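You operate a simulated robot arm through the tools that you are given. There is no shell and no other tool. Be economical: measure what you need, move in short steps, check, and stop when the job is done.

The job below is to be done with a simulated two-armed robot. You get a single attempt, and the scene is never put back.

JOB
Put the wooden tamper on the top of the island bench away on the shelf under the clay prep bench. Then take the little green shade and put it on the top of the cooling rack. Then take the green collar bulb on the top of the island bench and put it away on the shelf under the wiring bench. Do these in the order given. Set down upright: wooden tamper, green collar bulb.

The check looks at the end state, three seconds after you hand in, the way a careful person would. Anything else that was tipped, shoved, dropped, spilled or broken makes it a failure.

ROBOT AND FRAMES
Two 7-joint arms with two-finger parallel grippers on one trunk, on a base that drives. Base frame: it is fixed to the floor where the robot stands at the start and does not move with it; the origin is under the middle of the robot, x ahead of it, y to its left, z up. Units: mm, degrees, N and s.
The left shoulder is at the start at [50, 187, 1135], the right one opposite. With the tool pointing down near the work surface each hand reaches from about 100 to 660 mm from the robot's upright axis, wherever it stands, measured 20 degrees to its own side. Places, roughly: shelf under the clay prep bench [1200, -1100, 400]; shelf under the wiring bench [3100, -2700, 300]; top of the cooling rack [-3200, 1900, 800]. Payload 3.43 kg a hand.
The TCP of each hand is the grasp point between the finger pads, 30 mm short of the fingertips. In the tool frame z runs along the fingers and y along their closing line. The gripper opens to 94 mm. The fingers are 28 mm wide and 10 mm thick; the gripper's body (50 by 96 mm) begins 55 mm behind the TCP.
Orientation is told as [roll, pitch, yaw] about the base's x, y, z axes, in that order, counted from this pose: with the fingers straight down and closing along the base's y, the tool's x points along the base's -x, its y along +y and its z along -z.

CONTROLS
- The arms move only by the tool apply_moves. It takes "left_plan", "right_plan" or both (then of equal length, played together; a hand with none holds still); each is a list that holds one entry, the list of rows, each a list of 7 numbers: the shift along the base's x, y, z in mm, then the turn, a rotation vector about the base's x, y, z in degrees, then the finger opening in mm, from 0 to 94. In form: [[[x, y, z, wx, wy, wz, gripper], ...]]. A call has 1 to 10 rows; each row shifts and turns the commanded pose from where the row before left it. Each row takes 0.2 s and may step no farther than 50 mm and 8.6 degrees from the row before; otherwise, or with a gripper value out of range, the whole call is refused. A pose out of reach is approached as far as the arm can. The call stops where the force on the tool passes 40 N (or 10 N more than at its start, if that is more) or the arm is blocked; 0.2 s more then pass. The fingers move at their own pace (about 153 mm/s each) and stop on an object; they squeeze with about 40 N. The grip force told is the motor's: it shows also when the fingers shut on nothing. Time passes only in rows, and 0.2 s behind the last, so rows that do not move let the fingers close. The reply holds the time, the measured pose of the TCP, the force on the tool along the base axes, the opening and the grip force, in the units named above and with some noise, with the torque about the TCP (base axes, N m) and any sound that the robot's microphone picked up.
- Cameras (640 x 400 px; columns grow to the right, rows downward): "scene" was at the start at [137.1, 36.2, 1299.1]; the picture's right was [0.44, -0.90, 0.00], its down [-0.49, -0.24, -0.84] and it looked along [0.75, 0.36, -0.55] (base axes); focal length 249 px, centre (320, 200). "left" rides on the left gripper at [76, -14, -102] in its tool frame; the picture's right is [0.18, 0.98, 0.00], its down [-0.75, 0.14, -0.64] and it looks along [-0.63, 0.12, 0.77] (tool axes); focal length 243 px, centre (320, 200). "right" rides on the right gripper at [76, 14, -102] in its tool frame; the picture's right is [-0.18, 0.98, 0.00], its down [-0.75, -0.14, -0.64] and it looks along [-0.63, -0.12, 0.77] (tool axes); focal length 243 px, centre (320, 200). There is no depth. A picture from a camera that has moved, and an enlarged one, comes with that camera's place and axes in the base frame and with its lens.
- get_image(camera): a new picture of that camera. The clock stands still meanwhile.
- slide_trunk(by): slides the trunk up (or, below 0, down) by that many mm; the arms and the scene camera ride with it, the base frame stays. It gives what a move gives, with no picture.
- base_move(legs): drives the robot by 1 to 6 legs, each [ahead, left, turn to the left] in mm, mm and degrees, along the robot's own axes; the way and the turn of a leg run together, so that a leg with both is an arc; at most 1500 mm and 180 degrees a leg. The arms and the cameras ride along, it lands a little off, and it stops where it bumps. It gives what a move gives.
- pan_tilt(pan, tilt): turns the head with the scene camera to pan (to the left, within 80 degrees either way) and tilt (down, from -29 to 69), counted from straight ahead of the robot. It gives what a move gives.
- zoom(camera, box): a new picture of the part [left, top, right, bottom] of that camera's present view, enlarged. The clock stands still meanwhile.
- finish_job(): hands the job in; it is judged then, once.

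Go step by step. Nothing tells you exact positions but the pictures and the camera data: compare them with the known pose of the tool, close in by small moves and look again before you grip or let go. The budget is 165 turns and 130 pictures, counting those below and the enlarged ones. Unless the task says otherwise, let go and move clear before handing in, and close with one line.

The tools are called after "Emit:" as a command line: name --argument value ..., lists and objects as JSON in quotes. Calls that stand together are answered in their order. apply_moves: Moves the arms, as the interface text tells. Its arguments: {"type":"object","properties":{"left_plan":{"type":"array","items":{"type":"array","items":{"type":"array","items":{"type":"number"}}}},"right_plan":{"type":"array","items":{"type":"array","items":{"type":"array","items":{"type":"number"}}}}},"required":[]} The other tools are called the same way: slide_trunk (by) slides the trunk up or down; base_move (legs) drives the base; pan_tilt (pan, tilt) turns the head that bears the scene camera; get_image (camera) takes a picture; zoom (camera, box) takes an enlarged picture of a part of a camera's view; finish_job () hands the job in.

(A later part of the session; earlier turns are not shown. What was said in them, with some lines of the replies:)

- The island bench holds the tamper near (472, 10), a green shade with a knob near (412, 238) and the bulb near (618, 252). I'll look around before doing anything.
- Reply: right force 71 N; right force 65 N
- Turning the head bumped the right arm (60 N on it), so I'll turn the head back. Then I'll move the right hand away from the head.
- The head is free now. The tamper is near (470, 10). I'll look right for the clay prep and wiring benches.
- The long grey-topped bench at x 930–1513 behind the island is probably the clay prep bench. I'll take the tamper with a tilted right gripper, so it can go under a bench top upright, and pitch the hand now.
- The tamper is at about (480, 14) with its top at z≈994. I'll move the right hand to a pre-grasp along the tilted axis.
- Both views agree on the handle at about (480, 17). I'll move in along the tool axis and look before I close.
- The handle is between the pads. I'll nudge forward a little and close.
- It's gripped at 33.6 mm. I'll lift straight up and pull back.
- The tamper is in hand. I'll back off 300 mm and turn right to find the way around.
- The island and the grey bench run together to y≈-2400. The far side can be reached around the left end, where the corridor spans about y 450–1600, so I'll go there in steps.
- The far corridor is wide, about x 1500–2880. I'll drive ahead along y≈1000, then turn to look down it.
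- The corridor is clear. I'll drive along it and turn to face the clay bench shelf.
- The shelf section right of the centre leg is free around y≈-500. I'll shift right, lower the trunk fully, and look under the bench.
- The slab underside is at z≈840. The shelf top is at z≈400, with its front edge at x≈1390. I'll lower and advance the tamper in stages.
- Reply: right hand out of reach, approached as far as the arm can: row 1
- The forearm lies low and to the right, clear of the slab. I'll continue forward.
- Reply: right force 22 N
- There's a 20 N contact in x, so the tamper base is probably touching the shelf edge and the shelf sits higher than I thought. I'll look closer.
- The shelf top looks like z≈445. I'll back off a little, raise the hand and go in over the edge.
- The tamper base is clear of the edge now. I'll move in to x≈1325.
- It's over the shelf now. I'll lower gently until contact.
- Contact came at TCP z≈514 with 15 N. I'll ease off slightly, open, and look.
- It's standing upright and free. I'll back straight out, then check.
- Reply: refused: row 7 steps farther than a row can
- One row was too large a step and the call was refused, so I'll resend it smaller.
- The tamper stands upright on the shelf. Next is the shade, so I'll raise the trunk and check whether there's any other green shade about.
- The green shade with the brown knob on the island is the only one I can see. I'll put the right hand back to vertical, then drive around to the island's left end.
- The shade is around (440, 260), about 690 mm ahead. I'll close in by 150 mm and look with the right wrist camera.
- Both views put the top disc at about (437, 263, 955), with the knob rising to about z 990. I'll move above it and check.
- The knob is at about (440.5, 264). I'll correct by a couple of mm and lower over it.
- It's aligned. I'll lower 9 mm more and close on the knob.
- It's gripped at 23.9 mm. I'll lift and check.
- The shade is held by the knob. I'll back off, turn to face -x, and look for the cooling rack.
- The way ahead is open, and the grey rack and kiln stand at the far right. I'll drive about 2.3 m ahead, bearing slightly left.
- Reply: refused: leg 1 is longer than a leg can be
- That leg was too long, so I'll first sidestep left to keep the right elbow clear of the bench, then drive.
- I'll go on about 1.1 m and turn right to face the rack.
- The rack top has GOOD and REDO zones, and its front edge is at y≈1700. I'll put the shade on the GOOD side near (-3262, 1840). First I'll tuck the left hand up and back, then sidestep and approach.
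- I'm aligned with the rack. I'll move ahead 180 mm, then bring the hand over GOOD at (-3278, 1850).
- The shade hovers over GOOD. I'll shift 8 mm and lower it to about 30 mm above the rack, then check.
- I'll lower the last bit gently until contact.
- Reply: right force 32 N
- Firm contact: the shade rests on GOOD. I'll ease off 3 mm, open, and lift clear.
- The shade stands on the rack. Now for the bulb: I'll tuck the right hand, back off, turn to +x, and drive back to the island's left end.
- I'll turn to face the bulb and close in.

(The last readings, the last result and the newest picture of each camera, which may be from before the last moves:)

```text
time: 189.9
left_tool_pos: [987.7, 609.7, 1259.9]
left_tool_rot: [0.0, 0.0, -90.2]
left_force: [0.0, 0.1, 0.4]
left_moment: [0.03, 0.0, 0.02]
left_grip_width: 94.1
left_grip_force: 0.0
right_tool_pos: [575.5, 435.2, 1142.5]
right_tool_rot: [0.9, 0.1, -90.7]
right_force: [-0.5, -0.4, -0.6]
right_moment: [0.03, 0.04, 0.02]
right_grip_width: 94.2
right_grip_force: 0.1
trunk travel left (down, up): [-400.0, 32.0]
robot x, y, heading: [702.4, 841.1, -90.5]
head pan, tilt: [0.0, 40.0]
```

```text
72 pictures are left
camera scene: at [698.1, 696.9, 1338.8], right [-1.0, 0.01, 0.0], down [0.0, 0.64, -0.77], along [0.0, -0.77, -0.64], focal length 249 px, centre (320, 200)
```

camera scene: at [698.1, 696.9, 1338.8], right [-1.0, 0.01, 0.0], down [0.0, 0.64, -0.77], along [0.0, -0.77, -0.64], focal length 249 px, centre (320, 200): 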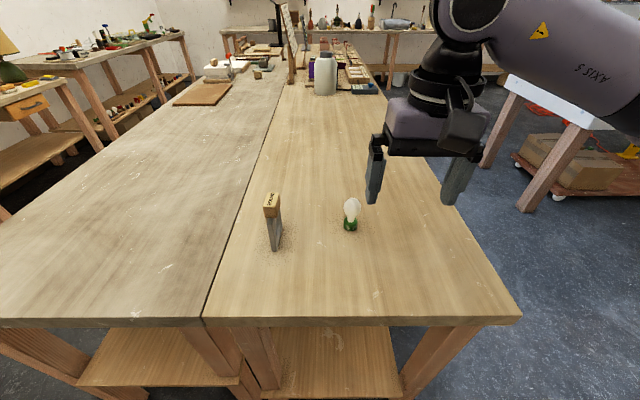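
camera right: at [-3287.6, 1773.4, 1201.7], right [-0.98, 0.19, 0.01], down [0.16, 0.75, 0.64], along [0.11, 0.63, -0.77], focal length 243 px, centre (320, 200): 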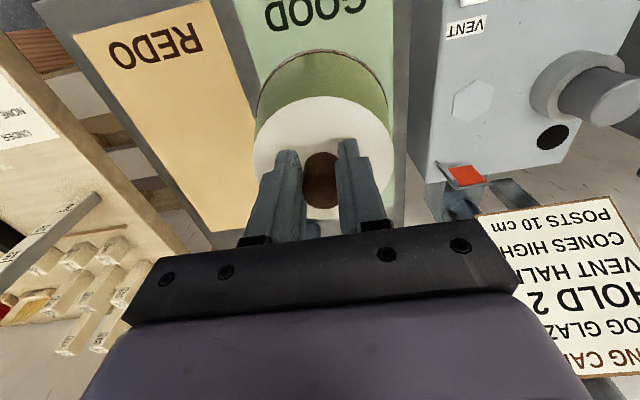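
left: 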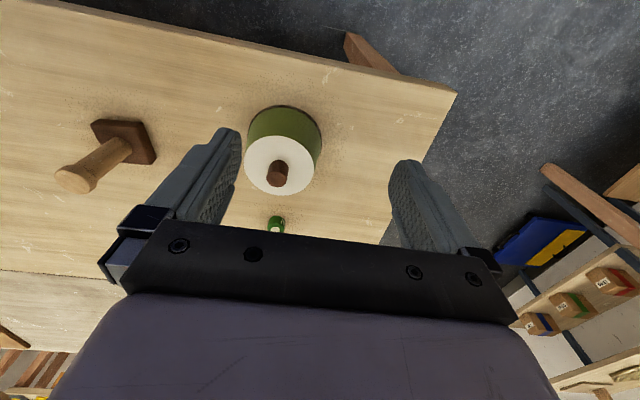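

The bulb is at about (622, 250). I'll pitch the right hand 50° and bring it behind the bulb.

Emit:
apply_moves --right_plan '[[[8, -5, -10, -8.4, 0, 0, 94], [8, -5, -10, -8.4, 0, 0, 94], [8, -10, -15, -8.4, 0, 0, 94], [8, -10, -15, -8.4, 0, 0, 94], [7, -10, -15, -8.4, 0, 0, 94], [7, -10, -15, -8.0, 0, 0, 94], [0, 0, 0, 0, 0, 0, 94]]]'

Emit:
get_image --camera "right"

Emit:
get_image --camera "scene"

```text
time: 191.6
left_tool_pos: [988.5, 609.2, 1260.2]
left_tool_rot: [0.0, 0.0, -90.3]
left_force: [0.0, -0.7, 0.6]
left_moment: [0.0, 0.0, -0.01]
left_grip_width: 94.1
left_grip_force: 0.1
right_tool_pos: [623.1, 386.2, 1062.6]
right_tool_rot: [1.7, -50.1, -90.9]
right_force: [0.2, -0.3, -0.3]
right_moment: [0.01, 0.01, -0.02]
right_grip_width: 94.1
right_grip_force: 0.0
trunk travel left (down, up): [-400.0, 32.0]
robot x, y, heading: [700.9, 841.2, -90.4]
head pan, tilt: [0.0, 40.0]
```

```text
71 pictures are left
camera right: at [635.3, 514.0, 1070.0], right [0.98, -0.11, 0.16], down [-0.16, 0.01, 0.99], along [-0.11, -0.99, -0.01], focal length 243 px, centre (320, 200)
```

right: 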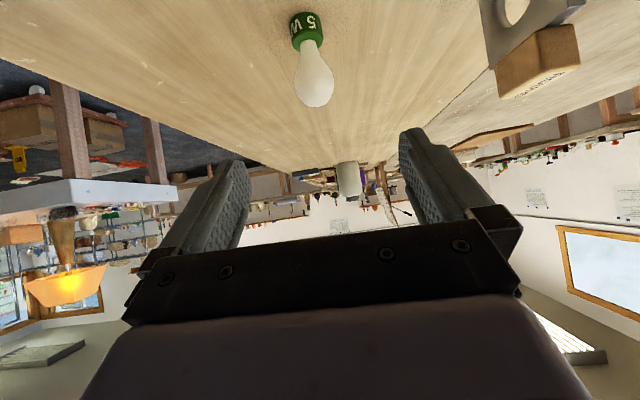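

```text
70 pictures are left
camera scene: at [698.1, 697.1, 1338.8], right [-1.0, 0.0, 0.0], down [0.0, 0.64, -0.77], along [0.0, -0.77, -0.64], focal length 249 px, centre (320, 200)
```

scene: 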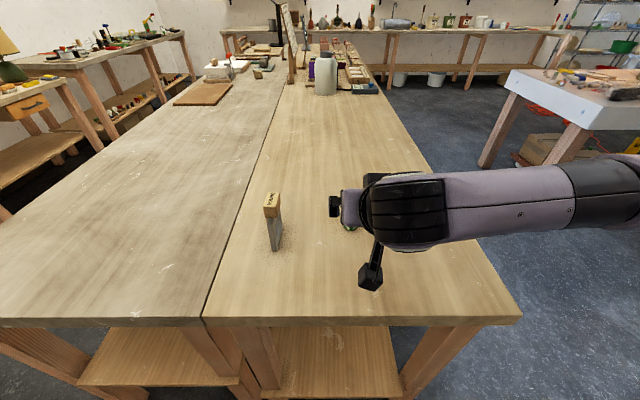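

The globe centre is at about (621, 250, 943). I'll move in along the axis most of the way and check.

Emit:
apply_moves --right_plan '[[[-1, -27, -24, 0, 0, 0, 94], [-1, -27, -24, 0, 0, 0, 94], [0, -27, -24, 0, 0, 0, 94], [0, -25, -22, 0, 0, 0, 94], [0, 0, 0, 0, 0, 0, 94]]]'

Emit:
get_image --camera "right"

```text
time: 192.8
left_tool_pos: [989.5, 609.2, 1259.0]
left_tool_rot: [0.0, 0.0, -90.2]
left_force: [0.1, 0.7, -0.1]
left_moment: [0.0, 0.01, 0.02]
left_grip_width: 94.1
left_grip_force: 0.0
right_tool_pos: [619.9, 276.8, 969.1]
right_tool_rot: [1.5, -50.0, -90.9]
right_force: [0.8, 0.6, 0.0]
right_moment: [0.02, 0.02, 0.01]
right_grip_width: 94.1
right_grip_force: 0.0
trunk travel left (down, up): [-400.0, 32.0]
robot x, y, heading: [702.1, 846.7, -90.3]
head pan, tilt: [0.0, 40.0]
```

```text
69 pictures are left
camera right: at [633.1, 405.0, 975.9], right [0.98, -0.11, 0.16], down [-0.16, 0.01, 0.99], along [-0.11, -0.99, -0.01], focal length 243 px, centre (320, 200)
```

right: 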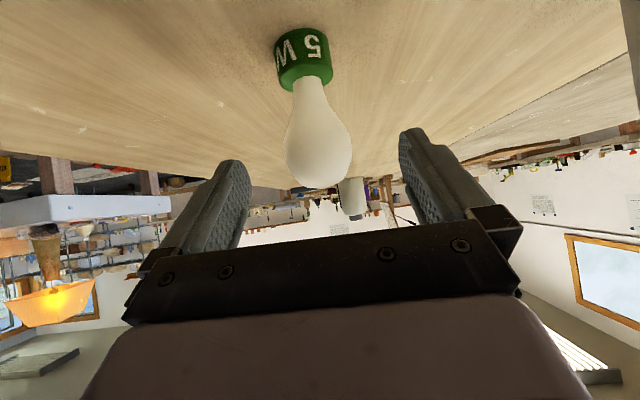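

The globe centre is confirmed at about (620, 248, 941). I'll move in the rest and close.

Emit:
apply_moves --right_plan '[[[0, -15, -14, 0, 0, 0, 94], [0, -14, -13, 0, 0, 0, 94], [0, 0, 0, 0, 0, 0, 60], [0, 0, 0, 0, 0, 0, 30], [0, 0, 0, 0, 0, 0, 30], [0, 0, 0, 0, 0, 0, 30]]]'

Emit:
get_image --camera "right"

```text
time: 194.2
left_tool_pos: [988.3, 609.4, 1259.5]
left_tool_rot: [0.0, 0.0, -90.2]
left_force: [0.5, -0.7, 1.1]
left_moment: [0.0, 0.0, 0.02]
left_grip_width: 94.1
left_grip_force: 0.1
right_tool_pos: [619.4, 250.6, 942.5]
right_tool_rot: [1.6, -50.1, -90.8]
right_force: [-0.7, -1.2, -0.2]
right_moment: [-0.02, 0.05, 0.0]
right_grip_width: 40.7
right_grip_force: 40.4
trunk travel left (down, up): [-400.0, 32.0]
robot x, y, heading: [698.0, 842.4, -90.5]
head pan, tilt: [0.0, 40.0]
```

```text
68 pictures are left
camera right: at [633.3, 378.0, 950.0], right [0.98, -0.11, 0.16], down [-0.16, 0.01, 0.99], along [-0.11, -0.99, -0.01], focal length 243 px, centre (320, 200)
```

right: 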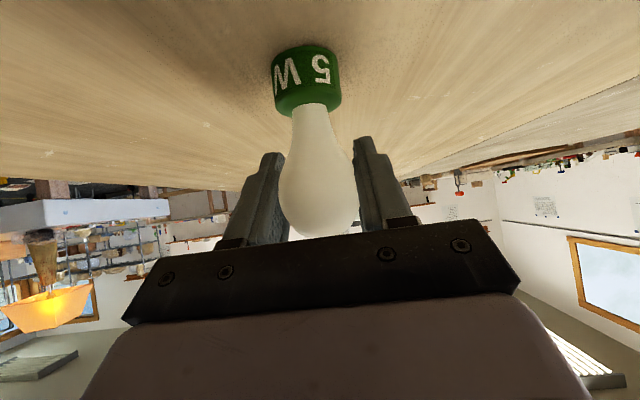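

It's gripped at 40.7 mm. I'll lift and check that the bulb hangs upright.

Emit:
apply_moves --right_plan '[[[0, 0, 15, 0, 0, 0, 30], [0, 0, 25, 0, 0, 0, 30], [0, 0, 40, 0, 0, 0, 30], [0, 20, 40, 0, 0, 0, 30], [0, 30, 30, 0, 0, 0, 30], [-20, 35, 0, 0, 0, 0, 30], [-20, 35, 0, 0, 0, 0, 30]]]'

Emit:
get_image --camera "right"

Emit:
get_image --camera "scene"

```text
time: 195.8
left_tool_pos: [987.4, 609.6, 1259.3]
left_tool_rot: [-0.1, -0.1, -90.1]
left_force: [-0.8, -0.3, 0.4]
left_moment: [-0.02, 0.01, 0.0]
left_grip_width: 94.1
left_grip_force: 0.1
right_tool_pos: [581.5, 369.6, 1093.6]
right_tool_rot: [1.6, -49.9, -91.0]
right_force: [-0.2, 0.7, -0.5]
right_moment: [-0.02, 0.01, -0.02]
right_grip_width: 40.8
right_grip_force: 39.7
trunk travel left (down, up): [-400.0, 32.0]
robot x, y, heading: [706.8, 836.2, -90.3]
head pan, tilt: [0.0, 40.0]
```

```text
67 pictures are left
camera right: at [594.3, 497.7, 1101.8], right [0.98, -0.11, 0.16], down [-0.16, 0.01, 0.99], along [-0.11, -0.99, -0.01], focal length 243 px, centre (320, 200)
```

right: 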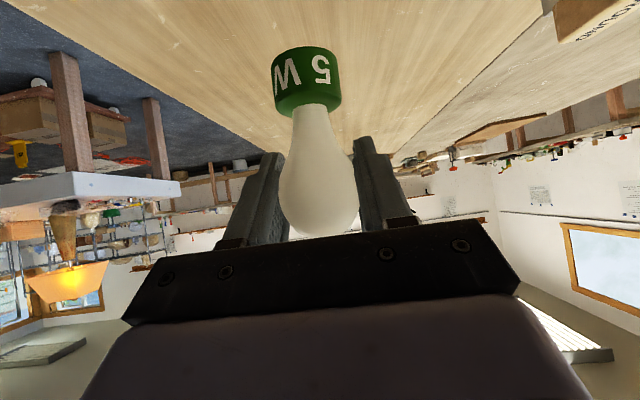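

```text
66 pictures are left
camera scene: at [697.8, 697.4, 1338.8], right [-1.0, 0.0, 0.0], down [0.0, 0.64, -0.77], along [0.0, -0.77, -0.64], focal length 249 px, centre (320, 200)
```

scene: 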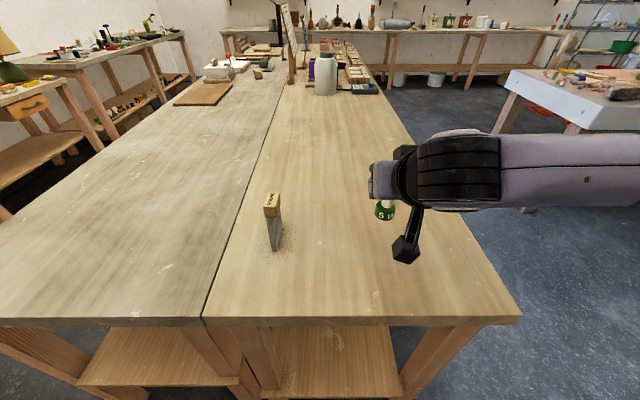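

The bulb hangs upright. I'll back off, sidestep to the corridor and drive down it toward the wiring bench in two stages.

Emit:
base_move --legs '[[-120, 0, 0], [0, 1340, 0], [1500, 0, 0], [700, 0, 0]]'

Emit:
pan_tilt --pan 25 --tilt 25

Emit:
get_image --camera "scene"

```text
time: 213.9
left_tool_pos: [2314.9, -1491.3, 1259.4]
left_tool_rot: [0.0, -0.1, -90.9]
left_force: [-0.6, 0.0, -0.4]
left_moment: [0.04, 0.0, 0.0]
left_grip_width: 94.0
left_grip_force: 0.1
right_tool_pos: [1904.1, -1726.4, 1094.9]
right_tool_rot: [1.5, -50.0, -91.6]
right_force: [0.2, -0.6, -1.3]
right_moment: [-0.03, 0.0, -0.03]
right_grip_width: 40.7
right_grip_force: 40.4
trunk travel left (down, up): [-400.0, 32.0]
robot x, y, heading: [2030.0, -1255.4, -90.9]
head pan, tilt: [0.0, 40.0]
```

```text
time: 214.8
left_tool_pos: [2315.0, -1490.8, 1259.4]
left_tool_rot: [0.0, 0.0, -90.9]
left_force: [0.0, 1.2, 0.4]
left_moment: [0.03, -0.02, -0.04]
left_grip_width: 94.3
left_grip_force: 0.1
right_tool_pos: [1905.0, -1726.6, 1093.0]
right_tool_rot: [1.5, -50.0, -91.5]
right_force: [-0.1, 0.1, -1.0]
right_moment: [0.01, -0.01, 0.02]
right_grip_width: 40.7
right_grip_force: 39.2
trunk travel left (down, up): [-400.0, 32.0]
robot x, y, heading: [2031.8, -1253.4, -91.1]
head pan, tilt: [25.0, 25.0]
```

```text
65 pictures are left
camera scene: at [2064.7, -1398.8, 1362.0], right [-0.91, -0.41, 0.0], down [-0.17, 0.39, -0.91], along [0.37, -0.83, -0.42], focal length 249 px, centre (320, 200)
```

scene: 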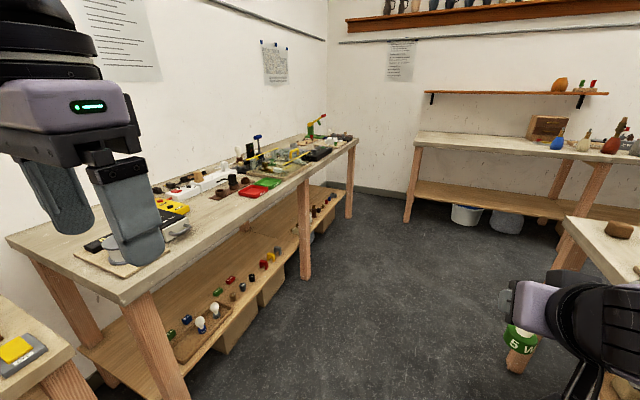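

The wiring bench runs y -1626 to -3760 with its front edge at x≈2700. I'll go to about y=-2250 and face it to find a free spot on the shelf.

Emit:
base_move --legs '[[1000, 0, 0], [0, 0, 91]]'

Emit:
slide_trunk --by -200

Emit:
pan_tilt --pan 0 --tilt 32

Emit:
get_image --camera "scene"

```text
time: 223.8
left_tool_pos: [2249.5, -1963.4, 1258.7]
left_tool_rot: [0.0, 0.0, 0.7]
left_force: [0.2, -0.2, -0.7]
left_moment: [-0.02, -0.01, 0.02]
left_grip_width: 94.1
left_grip_force: 0.1
right_tool_pos: [2497.7, -2366.8, 1092.9]
right_tool_rot: [1.5, -49.9, 0.0]
right_force: [-0.1, 0.1, -0.1]
right_moment: [0.0, -0.02, 0.0]
right_grip_width: 40.6
right_grip_force: 40.4
trunk travel left (down, up): [-400.0, 32.0]
robot x, y, heading: [2021.1, -2255.3, 0.8]
head pan, tilt: [25.0, 25.0]
```

```text
time: 226.0
left_tool_pos: [2249.7, -1963.8, 1059.2]
left_tool_rot: [0.0, 0.0, 0.7]
left_force: [0.3, 0.3, 0.2]
left_moment: [-0.02, -0.02, 0.03]
left_grip_width: 93.9
left_grip_force: 0.1
right_tool_pos: [2498.7, -2365.9, 893.6]
right_tool_rot: [1.4, -50.0, 0.0]
right_force: [0.9, -0.2, -1.5]
right_moment: [-0.04, 0.02, 0.0]
right_grip_width: 40.5
right_grip_force: 40.4
trunk travel left (down, up): [-200.0, 232.0]
robot x, y, heading: [2026.6, -2254.5, 1.0]
head pan, tilt: [25.0, 25.0]
```

```text
time: 226.9
left_tool_pos: [2250.8, -1964.5, 1059.7]
left_tool_rot: [0.0, 0.0, 0.6]
left_force: [0.7, 0.3, -1.0]
left_moment: [0.03, 0.0, 0.0]
left_grip_width: 94.1
left_grip_force: 0.0
right_tool_pos: [2497.9, -2368.0, 893.1]
right_tool_rot: [1.5, -50.1, 0.0]
right_force: [-0.7, 0.9, -0.8]
right_moment: [-0.03, 0.03, -0.05]
right_grip_width: 40.6
right_grip_force: 40.3
trunk travel left (down, up): [-200.0, 232.0]
robot x, y, heading: [2021.9, -2254.2, 0.7]
head pan, tilt: [0.0, 32.0]
```

```text
64 pictures are left
camera scene: at [2168.2, -2256.5, 1151.0], right [0.01, -1.0, 0.0], down [-0.53, -0.01, -0.85], along [0.85, 0.01, -0.53], focal length 249 px, centre (320, 200)
```

scene: 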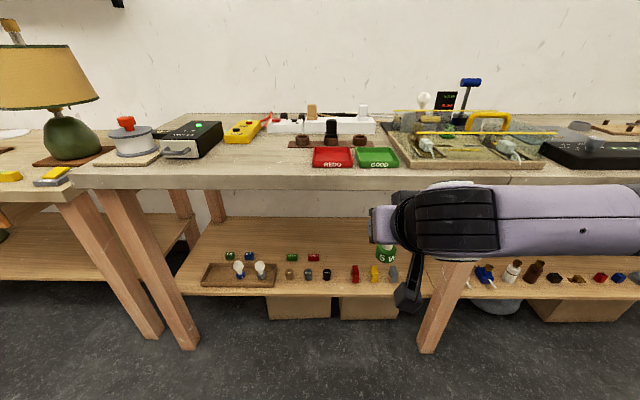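

Let me zoom in on the shelf.

Emit:
zoom --camera "scene" --box '[160, 200, 440, 340]'

```text
2.29 times, centred on (300, 270) of scene
camera zoom: at [2168.2, -2256.5, 1151.0], right [0.01, -1.0, 0.0], down [-0.53, -0.01, -0.85], along [0.85, 0.01, -0.53], focal length 569 px, centre (366, 40)
```

zoom: 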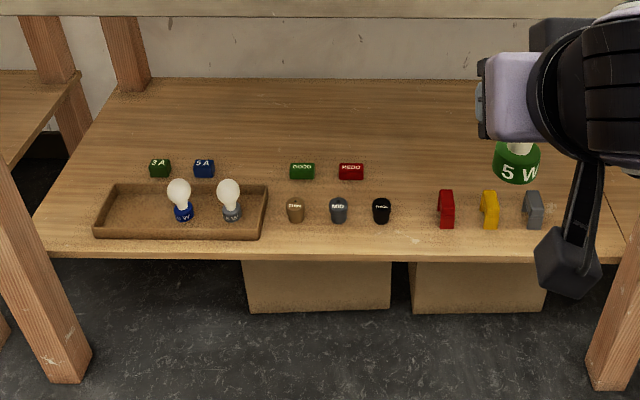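

The tray already holds two bulbs, and the other items stand in rows. There's a free spot behind the lane between the black socket and the red clip, near (2985, -2336). I'll lower the trunk fully, then lower the hand in front of the bench.

Emit:
slide_trunk --by -200

Emit:
apply_moves --right_plan '[[[0, 0, -35, 0, 0, 0, 30], [0, 0, -35, 0, 0, 0, 30], [10, 0, -35, 0, 0, 0, 30], [10, 0, -35, 0, 0, 0, 30], [10, 0, -35, 0, 0, 0, 30], [10, 0, -25, 0, 0, 0, 30]]]'

Emit:
pan_tilt --pan 0 --tilt 22

Emit:
get_image --camera "scene"

```text
time: 229.0
left_tool_pos: [2249.0, -1963.1, 859.2]
left_tool_rot: [0.0, -0.1, 0.7]
left_force: [-0.4, 0.5, -1.0]
left_moment: [-0.03, 0.0, 0.01]
left_grip_width: 94.1
left_grip_force: 0.1
right_tool_pos: [2496.7, -2367.4, 692.8]
right_tool_rot: [1.5, -50.0, 0.0]
right_force: [0.5, 0.5, -2.0]
right_moment: [0.03, -0.01, -0.01]
right_grip_width: 41.0
right_grip_force: 39.9
trunk travel left (down, up): [0.0, 432.0]
robot x, y, heading: [2022.5, -2253.8, 0.8]
head pan, tilt: [0.0, 32.0]
```

```text
time: 230.4
left_tool_pos: [2248.9, -1963.7, 859.9]
left_tool_rot: [0.1, -0.1, 0.7]
left_force: [0.0, 1.2, -0.8]
left_moment: [-0.01, -0.02, 0.04]
left_grip_width: 94.2
left_grip_force: 0.2
right_tool_pos: [2538.0, -2364.0, 493.7]
right_tool_rot: [1.4, -49.9, 0.0]
right_force: [-1.0, 0.5, -1.4]
right_moment: [-0.01, -0.03, 0.02]
right_grip_width: 40.4
right_grip_force: 39.8
trunk travel left (down, up): [0.0, 432.0]
robot x, y, heading: [2022.9, -2251.9, 0.8]
head pan, tilt: [0.0, 32.0]
```

```text
time: 231.2
left_tool_pos: [2250.0, -1963.0, 859.1]
left_tool_rot: [0.0, 0.0, 0.7]
left_force: [-0.5, 0.3, 0.0]
left_moment: [0.0, 0.03, -0.04]
left_grip_width: 93.9
left_grip_force: 0.1
right_tool_pos: [2536.8, -2364.0, 493.7]
right_tool_rot: [1.5, -49.9, 0.1]
right_force: [-0.3, 0.1, -0.5]
right_moment: [0.0, 0.01, -0.01]
right_grip_width: 40.6
right_grip_force: 39.7
trunk travel left (down, up): [0.0, 432.0]
robot x, y, heading: [2023.4, -2254.7, 0.7]
head pan, tilt: [0.0, 22.0]
```

```text
62 pictures are left
camera scene: at [2171.4, -2256.5, 966.9], right [0.01, -1.0, 0.0], down [-0.38, 0.0, -0.93], along [0.93, 0.01, -0.38], focal length 249 px, centre (320, 200)
```

scene: 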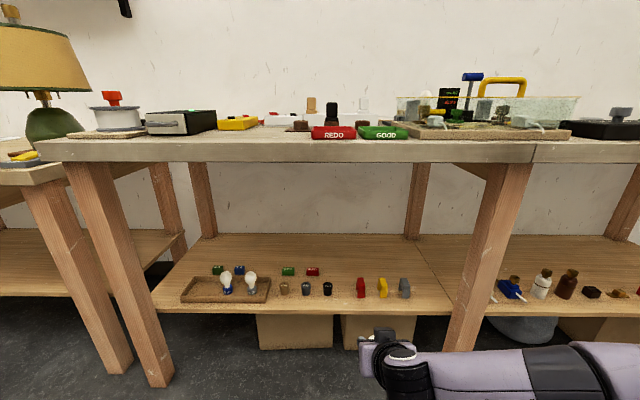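

I'll shift left 70 mm and go ahead 220 mm, then check the clearances.

Emit:
base_move --legs '[[0, 70, 0], [215, 0, 0]]'

Emit:
get_image --camera "scene"

Emit:
get_image --camera "right"

```text
time: 233.4
left_tool_pos: [2467.9, -1891.4, 860.2]
left_tool_rot: [0.0, -0.1, 0.5]
left_force: [0.3, 0.4, -0.5]
left_moment: [-0.01, 0.02, 0.03]
left_grip_width: 94.3
left_grip_force: 0.0
right_tool_pos: [2753.1, -2294.1, 493.9]
right_tool_rot: [1.5, -50.0, -0.3]
right_force: [-0.1, 0.2, -0.8]
right_moment: [-0.03, -0.02, -0.02]
right_grip_width: 40.5
right_grip_force: 40.1
trunk travel left (down, up): [0.0, 432.0]
robot x, y, heading: [2239.9, -2181.1, 0.6]
head pan, tilt: [0.0, 22.0]
```

```text
61 pictures are left
camera scene: at [2387.3, -2184.0, 966.9], right [0.01, -1.0, 0.0], down [-0.37, 0.0, -0.93], along [0.93, 0.01, -0.37], focal length 249 px, centre (320, 200)
```

scene: 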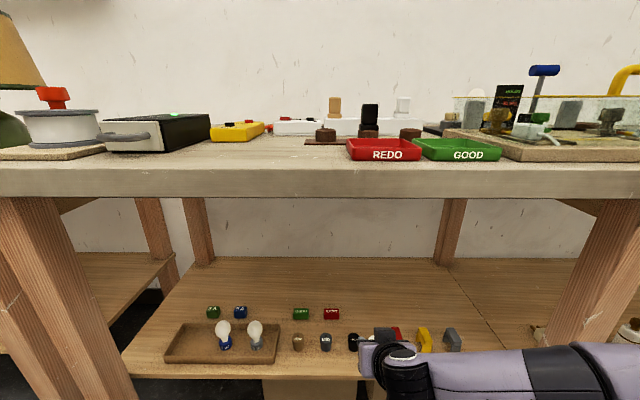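

```text
60 pictures are left
camera right: at [2624.7, -2281.2, 501.7], right [0.1, 0.98, 0.16], down [0.0, -0.16, 0.99], along [0.99, -0.1, -0.01], focal length 243 px, centre (320, 200)
```

right: 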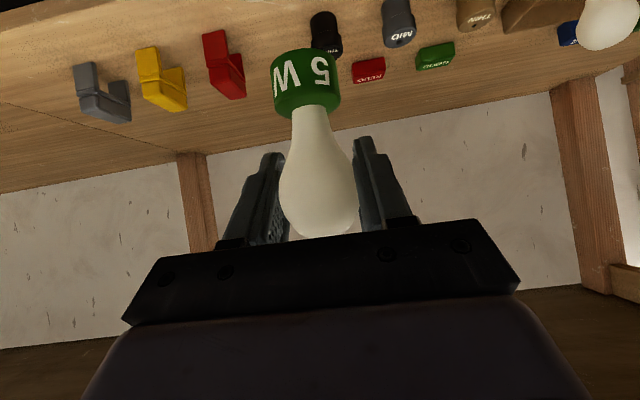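

The shelf is at z≈295–300, and the lane between the black socket and the red clip is centred at y≈-2328. I'll move in above it.

Emit:
apply_moves --right_plan '[[[40, -8, -5, 0, 0, 0, 30], [40, -8, -5, 0, 0, 0, 30], [40, -8, -5, 0, 0, 0, 30], [40, -6, -5, 0, 0, 0, 30], [40, -4, -5, 0, 0, 0, 30], [32, 0, -5, 0, 0, 0, 30], [0, 0, 0, 0, 0, 0, 30]]]'

Emit:
get_image --camera "scene"

Emit:
get_image --camera "right"

```text
time: 235.1
left_tool_pos: [2466.5, -1892.2, 858.5]
left_tool_rot: [0.0, 0.0, 0.6]
left_force: [0.0, 0.2, 0.0]
left_moment: [-0.02, 0.01, 0.01]
left_grip_width: 94.0
left_grip_force: 0.1
right_tool_pos: [2977.1, -2326.5, 463.7]
right_tool_rot: [1.7, -50.1, -0.2]
right_force: [-0.4, -0.1, -0.5]
right_moment: [0.02, 0.01, 0.0]
right_grip_width: 40.5
right_grip_force: 40.1
right hand out of reach, approached as far as the arm can: row 6
trunk travel left (down, up): [0.0, 432.0]
robot x, y, heading: [2236.7, -2180.9, 0.7]
head pan, tilt: [0.0, 22.0]
```

```text
59 pictures are left
camera scene: at [2387.3, -2184.0, 966.9], right [0.01, -1.0, 0.0], down [-0.37, 0.0, -0.93], along [0.93, 0.01, -0.37], focal length 249 px, centre (320, 200)
```

scene: 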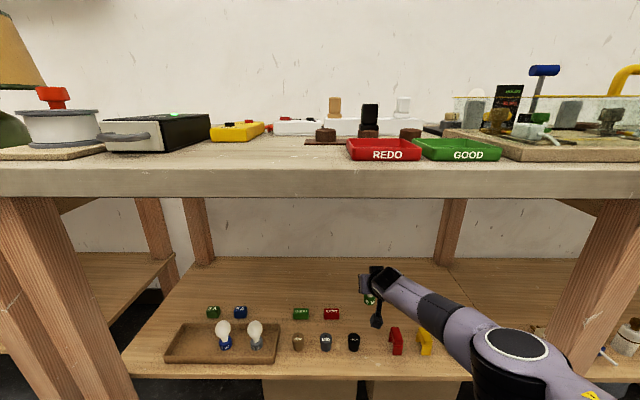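

```text
58 pictures are left
camera right: at [2849.1, -2314.5, 471.8], right [0.1, 0.98, 0.16], down [0.0, -0.16, 0.99], along [0.99, -0.1, -0.01], focal length 243 px, centre (320, 200)
```

right: 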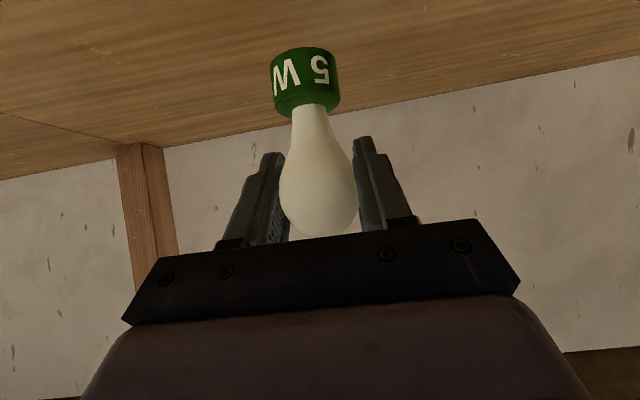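

The arm is near its forward limit, so I'll bring the base 60 mm closer while pulling the hand back the same amount.

Emit:
apply_moves --right_plan '[[[-30, 0, 0, 0, 0, 0, 30], [-30, 0, 0, 0, 0, 0, 30], [0, 0, 0, 0, 0, 0, 30]]]'

Emit:
base_move --legs '[[65, 0, 0]]'

Emit:
get_image --camera "scene"

```text
time: 235.8
left_tool_pos: [2467.4, -1892.1, 860.0]
left_tool_rot: [0.1, 0.0, 0.4]
left_force: [0.3, 0.9, 0.3]
left_moment: [0.03, -0.03, 0.03]
left_grip_width: 94.0
left_grip_force: 0.2
right_tool_pos: [2916.0, -2327.2, 464.1]
right_tool_rot: [1.6, -49.9, -0.2]
right_force: [-0.8, -1.2, -0.5]
right_moment: [0.01, -0.02, 0.0]
right_grip_width: 40.5
right_grip_force: 40.2
trunk travel left (down, up): [0.0, 432.0]
robot x, y, heading: [2239.4, -2181.5, 0.5]
head pan, tilt: [0.0, 22.0]
```

```text
time: 236.8
left_tool_pos: [2531.8, -1891.2, 861.2]
left_tool_rot: [0.1, -0.1, 0.5]
left_force: [0.4, 0.5, 0.4]
left_moment: [-0.01, 0.01, -0.01]
left_grip_width: 94.1
left_grip_force: 0.1
right_tool_pos: [2980.9, -2326.9, 464.8]
right_tool_rot: [1.5, -50.0, -0.1]
right_force: [0.4, -0.2, 0.1]
right_moment: [0.02, 0.0, 0.02]
right_grip_width: 40.4
right_grip_force: 39.4
trunk travel left (down, up): [0.0, 432.0]
robot x, y, heading: [2301.5, -2180.6, 0.6]
head pan, tilt: [0.0, 22.0]
```

```text
57 pictures are left
camera scene: at [2451.5, -2183.6, 966.9], right [0.01, -1.0, 0.0], down [-0.37, 0.0, -0.93], along [0.93, 0.01, -0.37], focal length 249 px, centre (320, 200)
```

scene: 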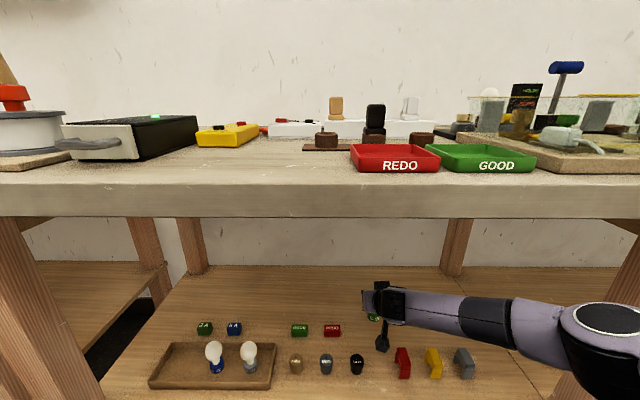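

I'm in the lane. I'll lower 60 mm and check the camera's clearance to the neighbours.

Emit:
apply_moves --right_plan '[[[0, 0, -20, 0, 0, 0, 30], [0, 0, -20, 0, 0, 0, 30], [0, 0, -20, 0, 0, 0, 30], [0, 0, 0, 0, 0, 0, 30]]]'

Emit:
pan_tilt --pan 0 --tilt 35

Emit:
zoom --camera "scene" --box '[240, 180, 520, 360]'

Emit:
get_image --camera "right"

```text
time: 237.8
left_tool_pos: [2531.3, -1890.9, 858.6]
left_tool_rot: [-0.1, -0.1, 0.5]
left_force: [-0.4, -0.2, 0.3]
left_moment: [-0.02, -0.01, 0.0]
left_grip_width: 93.8
left_grip_force: 0.1
right_tool_pos: [2981.6, -2328.5, 404.7]
right_tool_rot: [1.5, -50.0, -0.2]
right_force: [-0.6, -0.9, -0.5]
right_moment: [0.0, 0.03, -0.01]
right_grip_width: 40.6
right_grip_force: 40.3
trunk travel left (down, up): [0.0, 432.0]
robot x, y, heading: [2299.3, -2182.8, 0.5]
head pan, tilt: [0.0, 22.0]
```

```text
time: 238.6
left_tool_pos: [2532.3, -1890.2, 859.6]
left_tool_rot: [-0.1, -0.1, 0.5]
left_force: [0.8, 0.7, -0.4]
left_moment: [-0.01, 0.01, -0.04]
left_grip_width: 93.8
left_grip_force: 0.1
right_tool_pos: [2981.7, -2328.8, 405.6]
right_tool_rot: [1.5, -50.0, -0.2]
right_force: [-0.2, 0.3, -0.8]
right_moment: [-0.02, 0.03, -0.01]
right_grip_width: 40.5
right_grip_force: 39.5
trunk travel left (down, up): [0.0, 432.0]
robot x, y, heading: [2299.8, -2181.6, 0.5]
head pan, tilt: [0.0, 35.0]
```

```text
2.22 times, centred on (380, 270) of scene
camera zoom: at [2446.8, -2183.6, 946.4], right [0.01, -1.0, 0.0], down [-0.57, 0.0, -0.82], along [0.82, 0.01, -0.57], focal length 553 px, centre (187, 44)
```

zoom: 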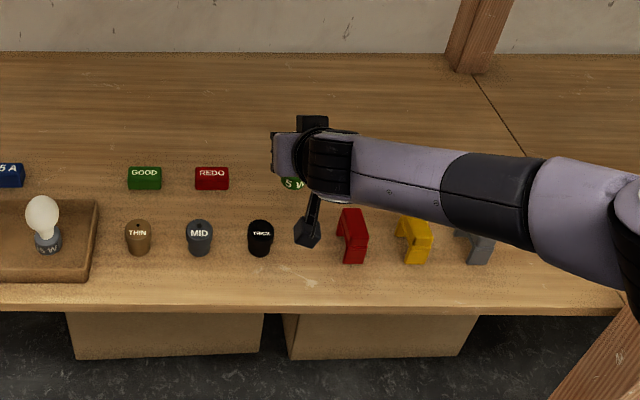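

```text
55 pictures are left
camera right: at [2853.0, -2315.2, 413.2], right [0.1, 0.98, 0.16], down [0.0, -0.16, 0.99], along [0.99, -0.1, -0.01], focal length 243 px, centre (320, 200)
```

right: 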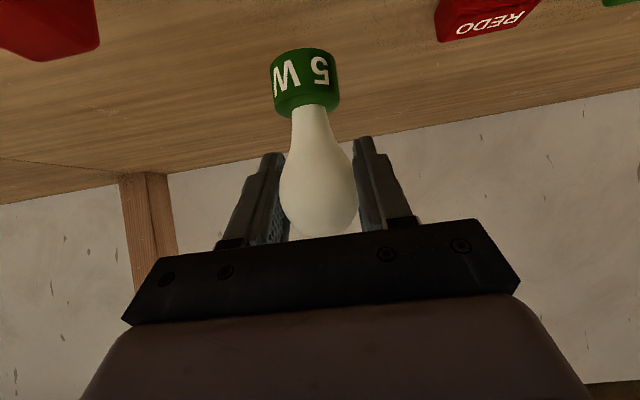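

The clearances are fine. I'll lower slowly to contact.

Emit:
apply_moves --right_plan '[[[0, 0, -12, 0, 0, 0, 30], [0, 0, -10, 0, 0, 0, 30], [0, 0, -5, 0, 0, 0, 30], [0, 0, -4, 0, 0, 0, 30], [0, 0, 0, 0, 0, 0, 30]]]'

Emit:
zoom --camera "scene" --box '[240, 180, 520, 360]'

```text
time: 239.8
left_tool_pos: [2532.1, -1891.4, 860.2]
left_tool_rot: [0.0, -0.2, 0.6]
left_force: [0.1, 0.1, -0.4]
left_moment: [-0.01, -0.02, 0.01]
left_grip_width: 93.9
left_grip_force: 0.1
right_tool_pos: [2981.8, -2326.6, 374.5]
right_tool_rot: [1.5, -50.0, -0.3]
right_force: [0.3, -0.5, -0.2]
right_moment: [0.01, 0.0, 0.05]
right_grip_width: 40.9
right_grip_force: 39.4
trunk travel left (down, up): [0.0, 432.0]
robot x, y, heading: [2306.1, -2176.8, 0.5]
head pan, tilt: [0.0, 35.0]
```

```text
2.22 times, centred on (380, 270) of scene
camera zoom: at [2446.8, -2183.6, 946.3], right [0.01, -1.0, 0.0], down [-0.57, 0.0, -0.82], along [0.82, 0.01, -0.57], focal length 553 px, centre (187, 44)
```

zoom: 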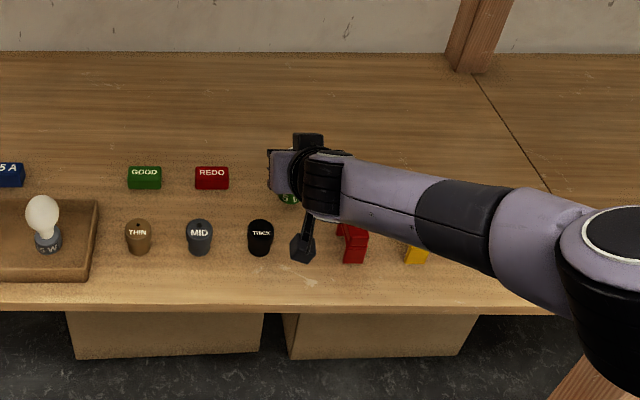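

Emit:
apply_moves --right_plan '[[[0, 0, -4, 0, 0, 0, 30], [0, 0, -3, 0, 0, 0, 30], [0, 0, -3, 0, 0, 0, 30], [0, 0, 0, 0, 0, 0, 30]]]'

Emit:
get_image --camera "right"

```text
time: 240.8
left_tool_pos: [2532.0, -1890.8, 858.9]
left_tool_rot: [0.0, -0.1, 0.4]
left_force: [-0.8, 0.0, 0.2]
left_moment: [0.03, 0.0, -0.01]
left_grip_width: 93.9
left_grip_force: 0.0
right_tool_pos: [2980.6, -2327.2, 363.1]
right_tool_rot: [1.4, -50.0, -0.1]
right_force: [-0.6, -0.5, -0.1]
right_moment: [0.0, -0.03, -0.01]
right_grip_width: 40.6
right_grip_force: 40.1
trunk travel left (down, up): [0.0, 432.0]
robot x, y, heading: [2300.9, -2181.2, 0.5]
head pan, tilt: [0.0, 35.0]
```

```text
53 pictures are left
camera right: at [2852.7, -2315.2, 371.4], right [0.1, 0.98, 0.16], down [0.0, -0.16, 0.99], along [0.99, -0.1, -0.01], focal length 243 px, centre (320, 200)
```

right: 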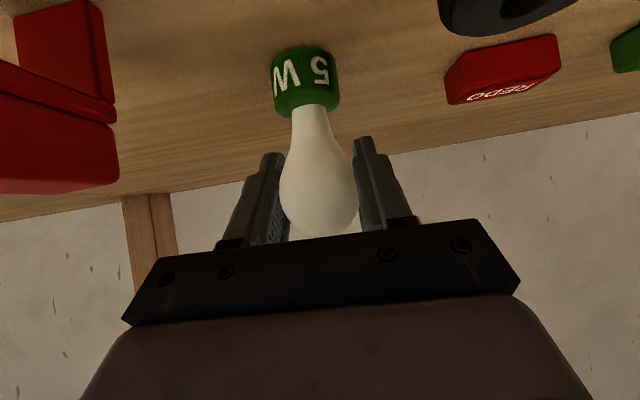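

Almost down. I'll continue in 2 mm steps.

Emit:
apply_moves --right_plan '[[[0, 0, -2, 0, 0, 0, 30], [0, 0, -2, 0, 0, 0, 30], [0, 0, -2, 0, 0, 0, 30], [0, 0, 0, 0, 0, 0, 30]]]'

```text
time: 241.8
left_tool_pos: [2529.4, -1891.8, 860.8]
left_tool_rot: [-0.1, -0.2, 0.5]
left_force: [-0.7, -0.7, -0.2]
left_moment: [-0.01, 0.0, 0.0]
left_grip_width: 94.1
left_grip_force: 0.0
right_tool_pos: [2981.7, -2328.1, 361.4]
right_tool_rot: [1.5, -50.4, -0.1]
right_force: [-1.2, -1.5, 20.9]
right_moment: [-0.36, -0.02, -0.04]
right_grip_width: 40.4
right_grip_force: 39.7
trunk travel left (down, up): [0.0, 432.0]
robot x, y, heading: [2304.8, -2179.1, 0.5]
head pan, tilt: [0.0, 35.0]
```

Contact. I'll ease off 2.5 mm and open to about 65 mm.

Emit:
apply_moves --right_plan '[[[0, 0, 2.5, 0, 0, 0, 30], [0, 0, 0, 0, 0, 0, 46], [0, 0, 0, 0, 0, 0, 55], [0, 0, 0, 0, 0, 0, 66], [0, 0, 0, 0, 0, 0, 66]]]'

Emit:
get_image --camera "right"

```text
time: 243.0
left_tool_pos: [2531.0, -1890.8, 859.5]
left_tool_rot: [0.0, -0.1, 0.6]
left_force: [-0.6, -1.5, 0.1]
left_moment: [0.03, -0.03, 0.02]
left_grip_width: 93.9
left_grip_force: 0.0
right_tool_pos: [2981.1, -2327.9, 359.9]
right_tool_rot: [1.6, -50.0, -0.1]
right_force: [0.3, 0.6, -0.5]
right_moment: [-0.01, -0.05, 0.01]
right_grip_width: 66.0
right_grip_force: 0.1
trunk travel left (down, up): [0.0, 432.0]
robot x, y, heading: [2302.6, -2179.2, 0.5]
head pan, tilt: [0.0, 35.0]
```

```text
52 pictures are left
camera right: at [2852.4, -2314.9, 368.3], right [0.1, 0.98, 0.16], down [0.0, -0.16, 0.99], along [0.99, -0.1, -0.01], focal length 243 px, centre (320, 200)
```

right: 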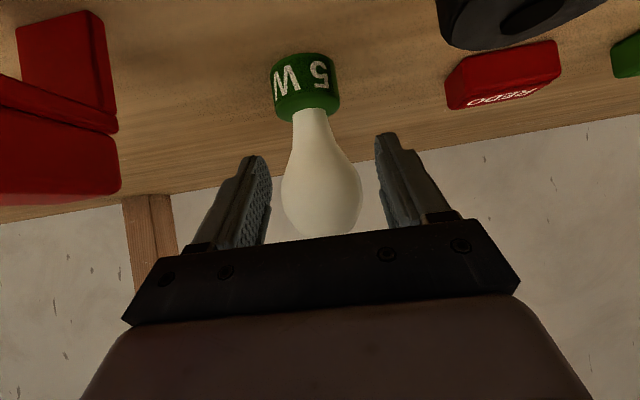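

The bulb is standing. I'll retreat along the tool axis (back and up), then out.

Emit:
apply_moves --right_plan '[[[-12, 0, 10, 0, 0, 0, 66], [-20, 0, 17, 0, 0, 0, 66], [-25, 0, 21, 0, 0, 0, 66], [-28, 0, 24, 0, 0, 0, 66], [-30, 0, 24, 0, 0, 0, 66], [-40, 0, 10, 0, 0, 0, 66], [-40, 0, 0, 0, 0, 0, 66], [-40, 0, 0, 0, 0, 0, 66]]]'

Emit:
zoom --camera "scene" --box '[200, 160, 520, 360]'

```text
time: 244.8
left_tool_pos: [2532.0, -1892.2, 857.7]
left_tool_rot: [0.0, -0.1, 0.5]
left_force: [0.7, 0.5, 0.1]
left_moment: [0.01, 0.01, 0.02]
left_grip_width: 94.1
left_grip_force: 0.1
right_tool_pos: [2743.5, -2327.4, 466.5]
right_tool_rot: [1.4, -49.8, -0.1]
right_force: [-0.6, 0.3, 0.8]
right_moment: [-0.02, 0.03, -0.02]
right_grip_width: 65.7
right_grip_force: 0.1
trunk travel left (down, up): [0.0, 432.0]
robot x, y, heading: [2301.9, -2182.4, 0.4]
head pan, tilt: [0.0, 35.0]
```

```text
2.00 times, centred on (360, 260) of scene
camera zoom: at [2446.8, -2183.8, 946.3], right [0.01, -1.0, 0.0], down [-0.57, 0.0, -0.82], along [0.82, 0.01, -0.57], focal length 498 px, centre (240, 80)
```

zoom: 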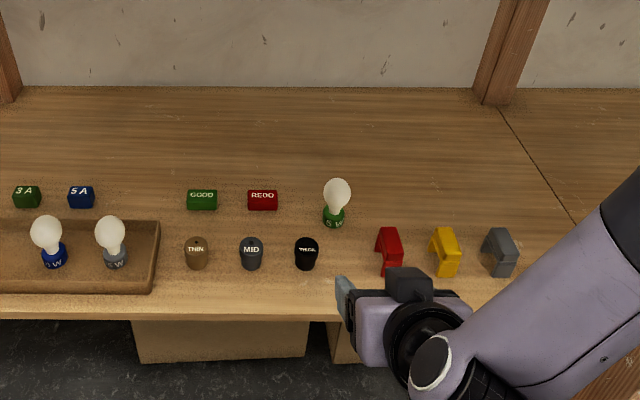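

The bulb stands upright and its neighbours are untouched. I'll back the base clear and then hand in.

Emit:
base_move --legs '[[-280, 0, 0]]'

Emit:
get_image --camera "scene"

```text
time: 246.8
left_tool_pos: [2252.3, -1892.3, 858.5]
left_tool_rot: [0.0, 0.0, 0.5]
left_force: [0.4, -0.4, 0.9]
left_moment: [0.01, 0.0, 0.0]
left_grip_width: 93.9
left_grip_force: 0.0
right_tool_pos: [2463.7, -2328.7, 466.6]
right_tool_rot: [1.5, -49.9, -0.4]
right_force: [0.2, -0.5, -0.1]
right_moment: [0.0, 0.0, 0.02]
right_grip_width: 66.0
right_grip_force: 0.0
trunk travel left (down, up): [0.0, 432.0]
robot x, y, heading: [2023.1, -2184.2, 0.5]
head pan, tilt: [0.0, 35.0]
```

```text
50 pictures are left
camera scene: at [2167.1, -2185.8, 946.3], right [0.01, -1.0, 0.0], down [-0.57, 0.0, -0.82], along [0.82, 0.0, -0.57], focal length 249 px, centre (320, 200)
```

scene: 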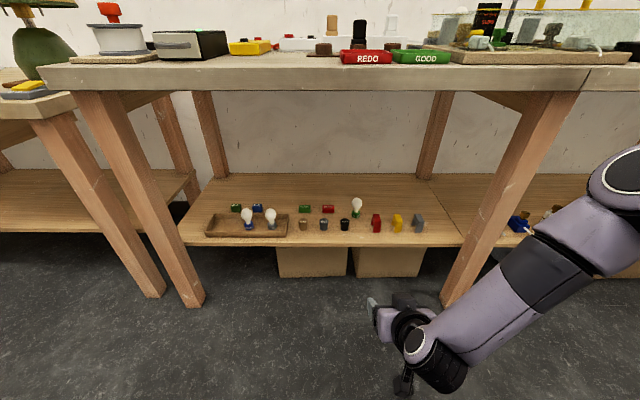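

All three objects are in place and both hands are clear, so I'm handing in.

Emit:
finish_job

```text
The job is handed in.
```

The job is handed in: the wooden tamper is upright on the shelf under the clay prep bench, the green shade is on top of the cooling rack (on its GOOD side), and the green collar bulb is upright on the shelf under the wiring bench. I did them in that order and saw nothing else disturbed.
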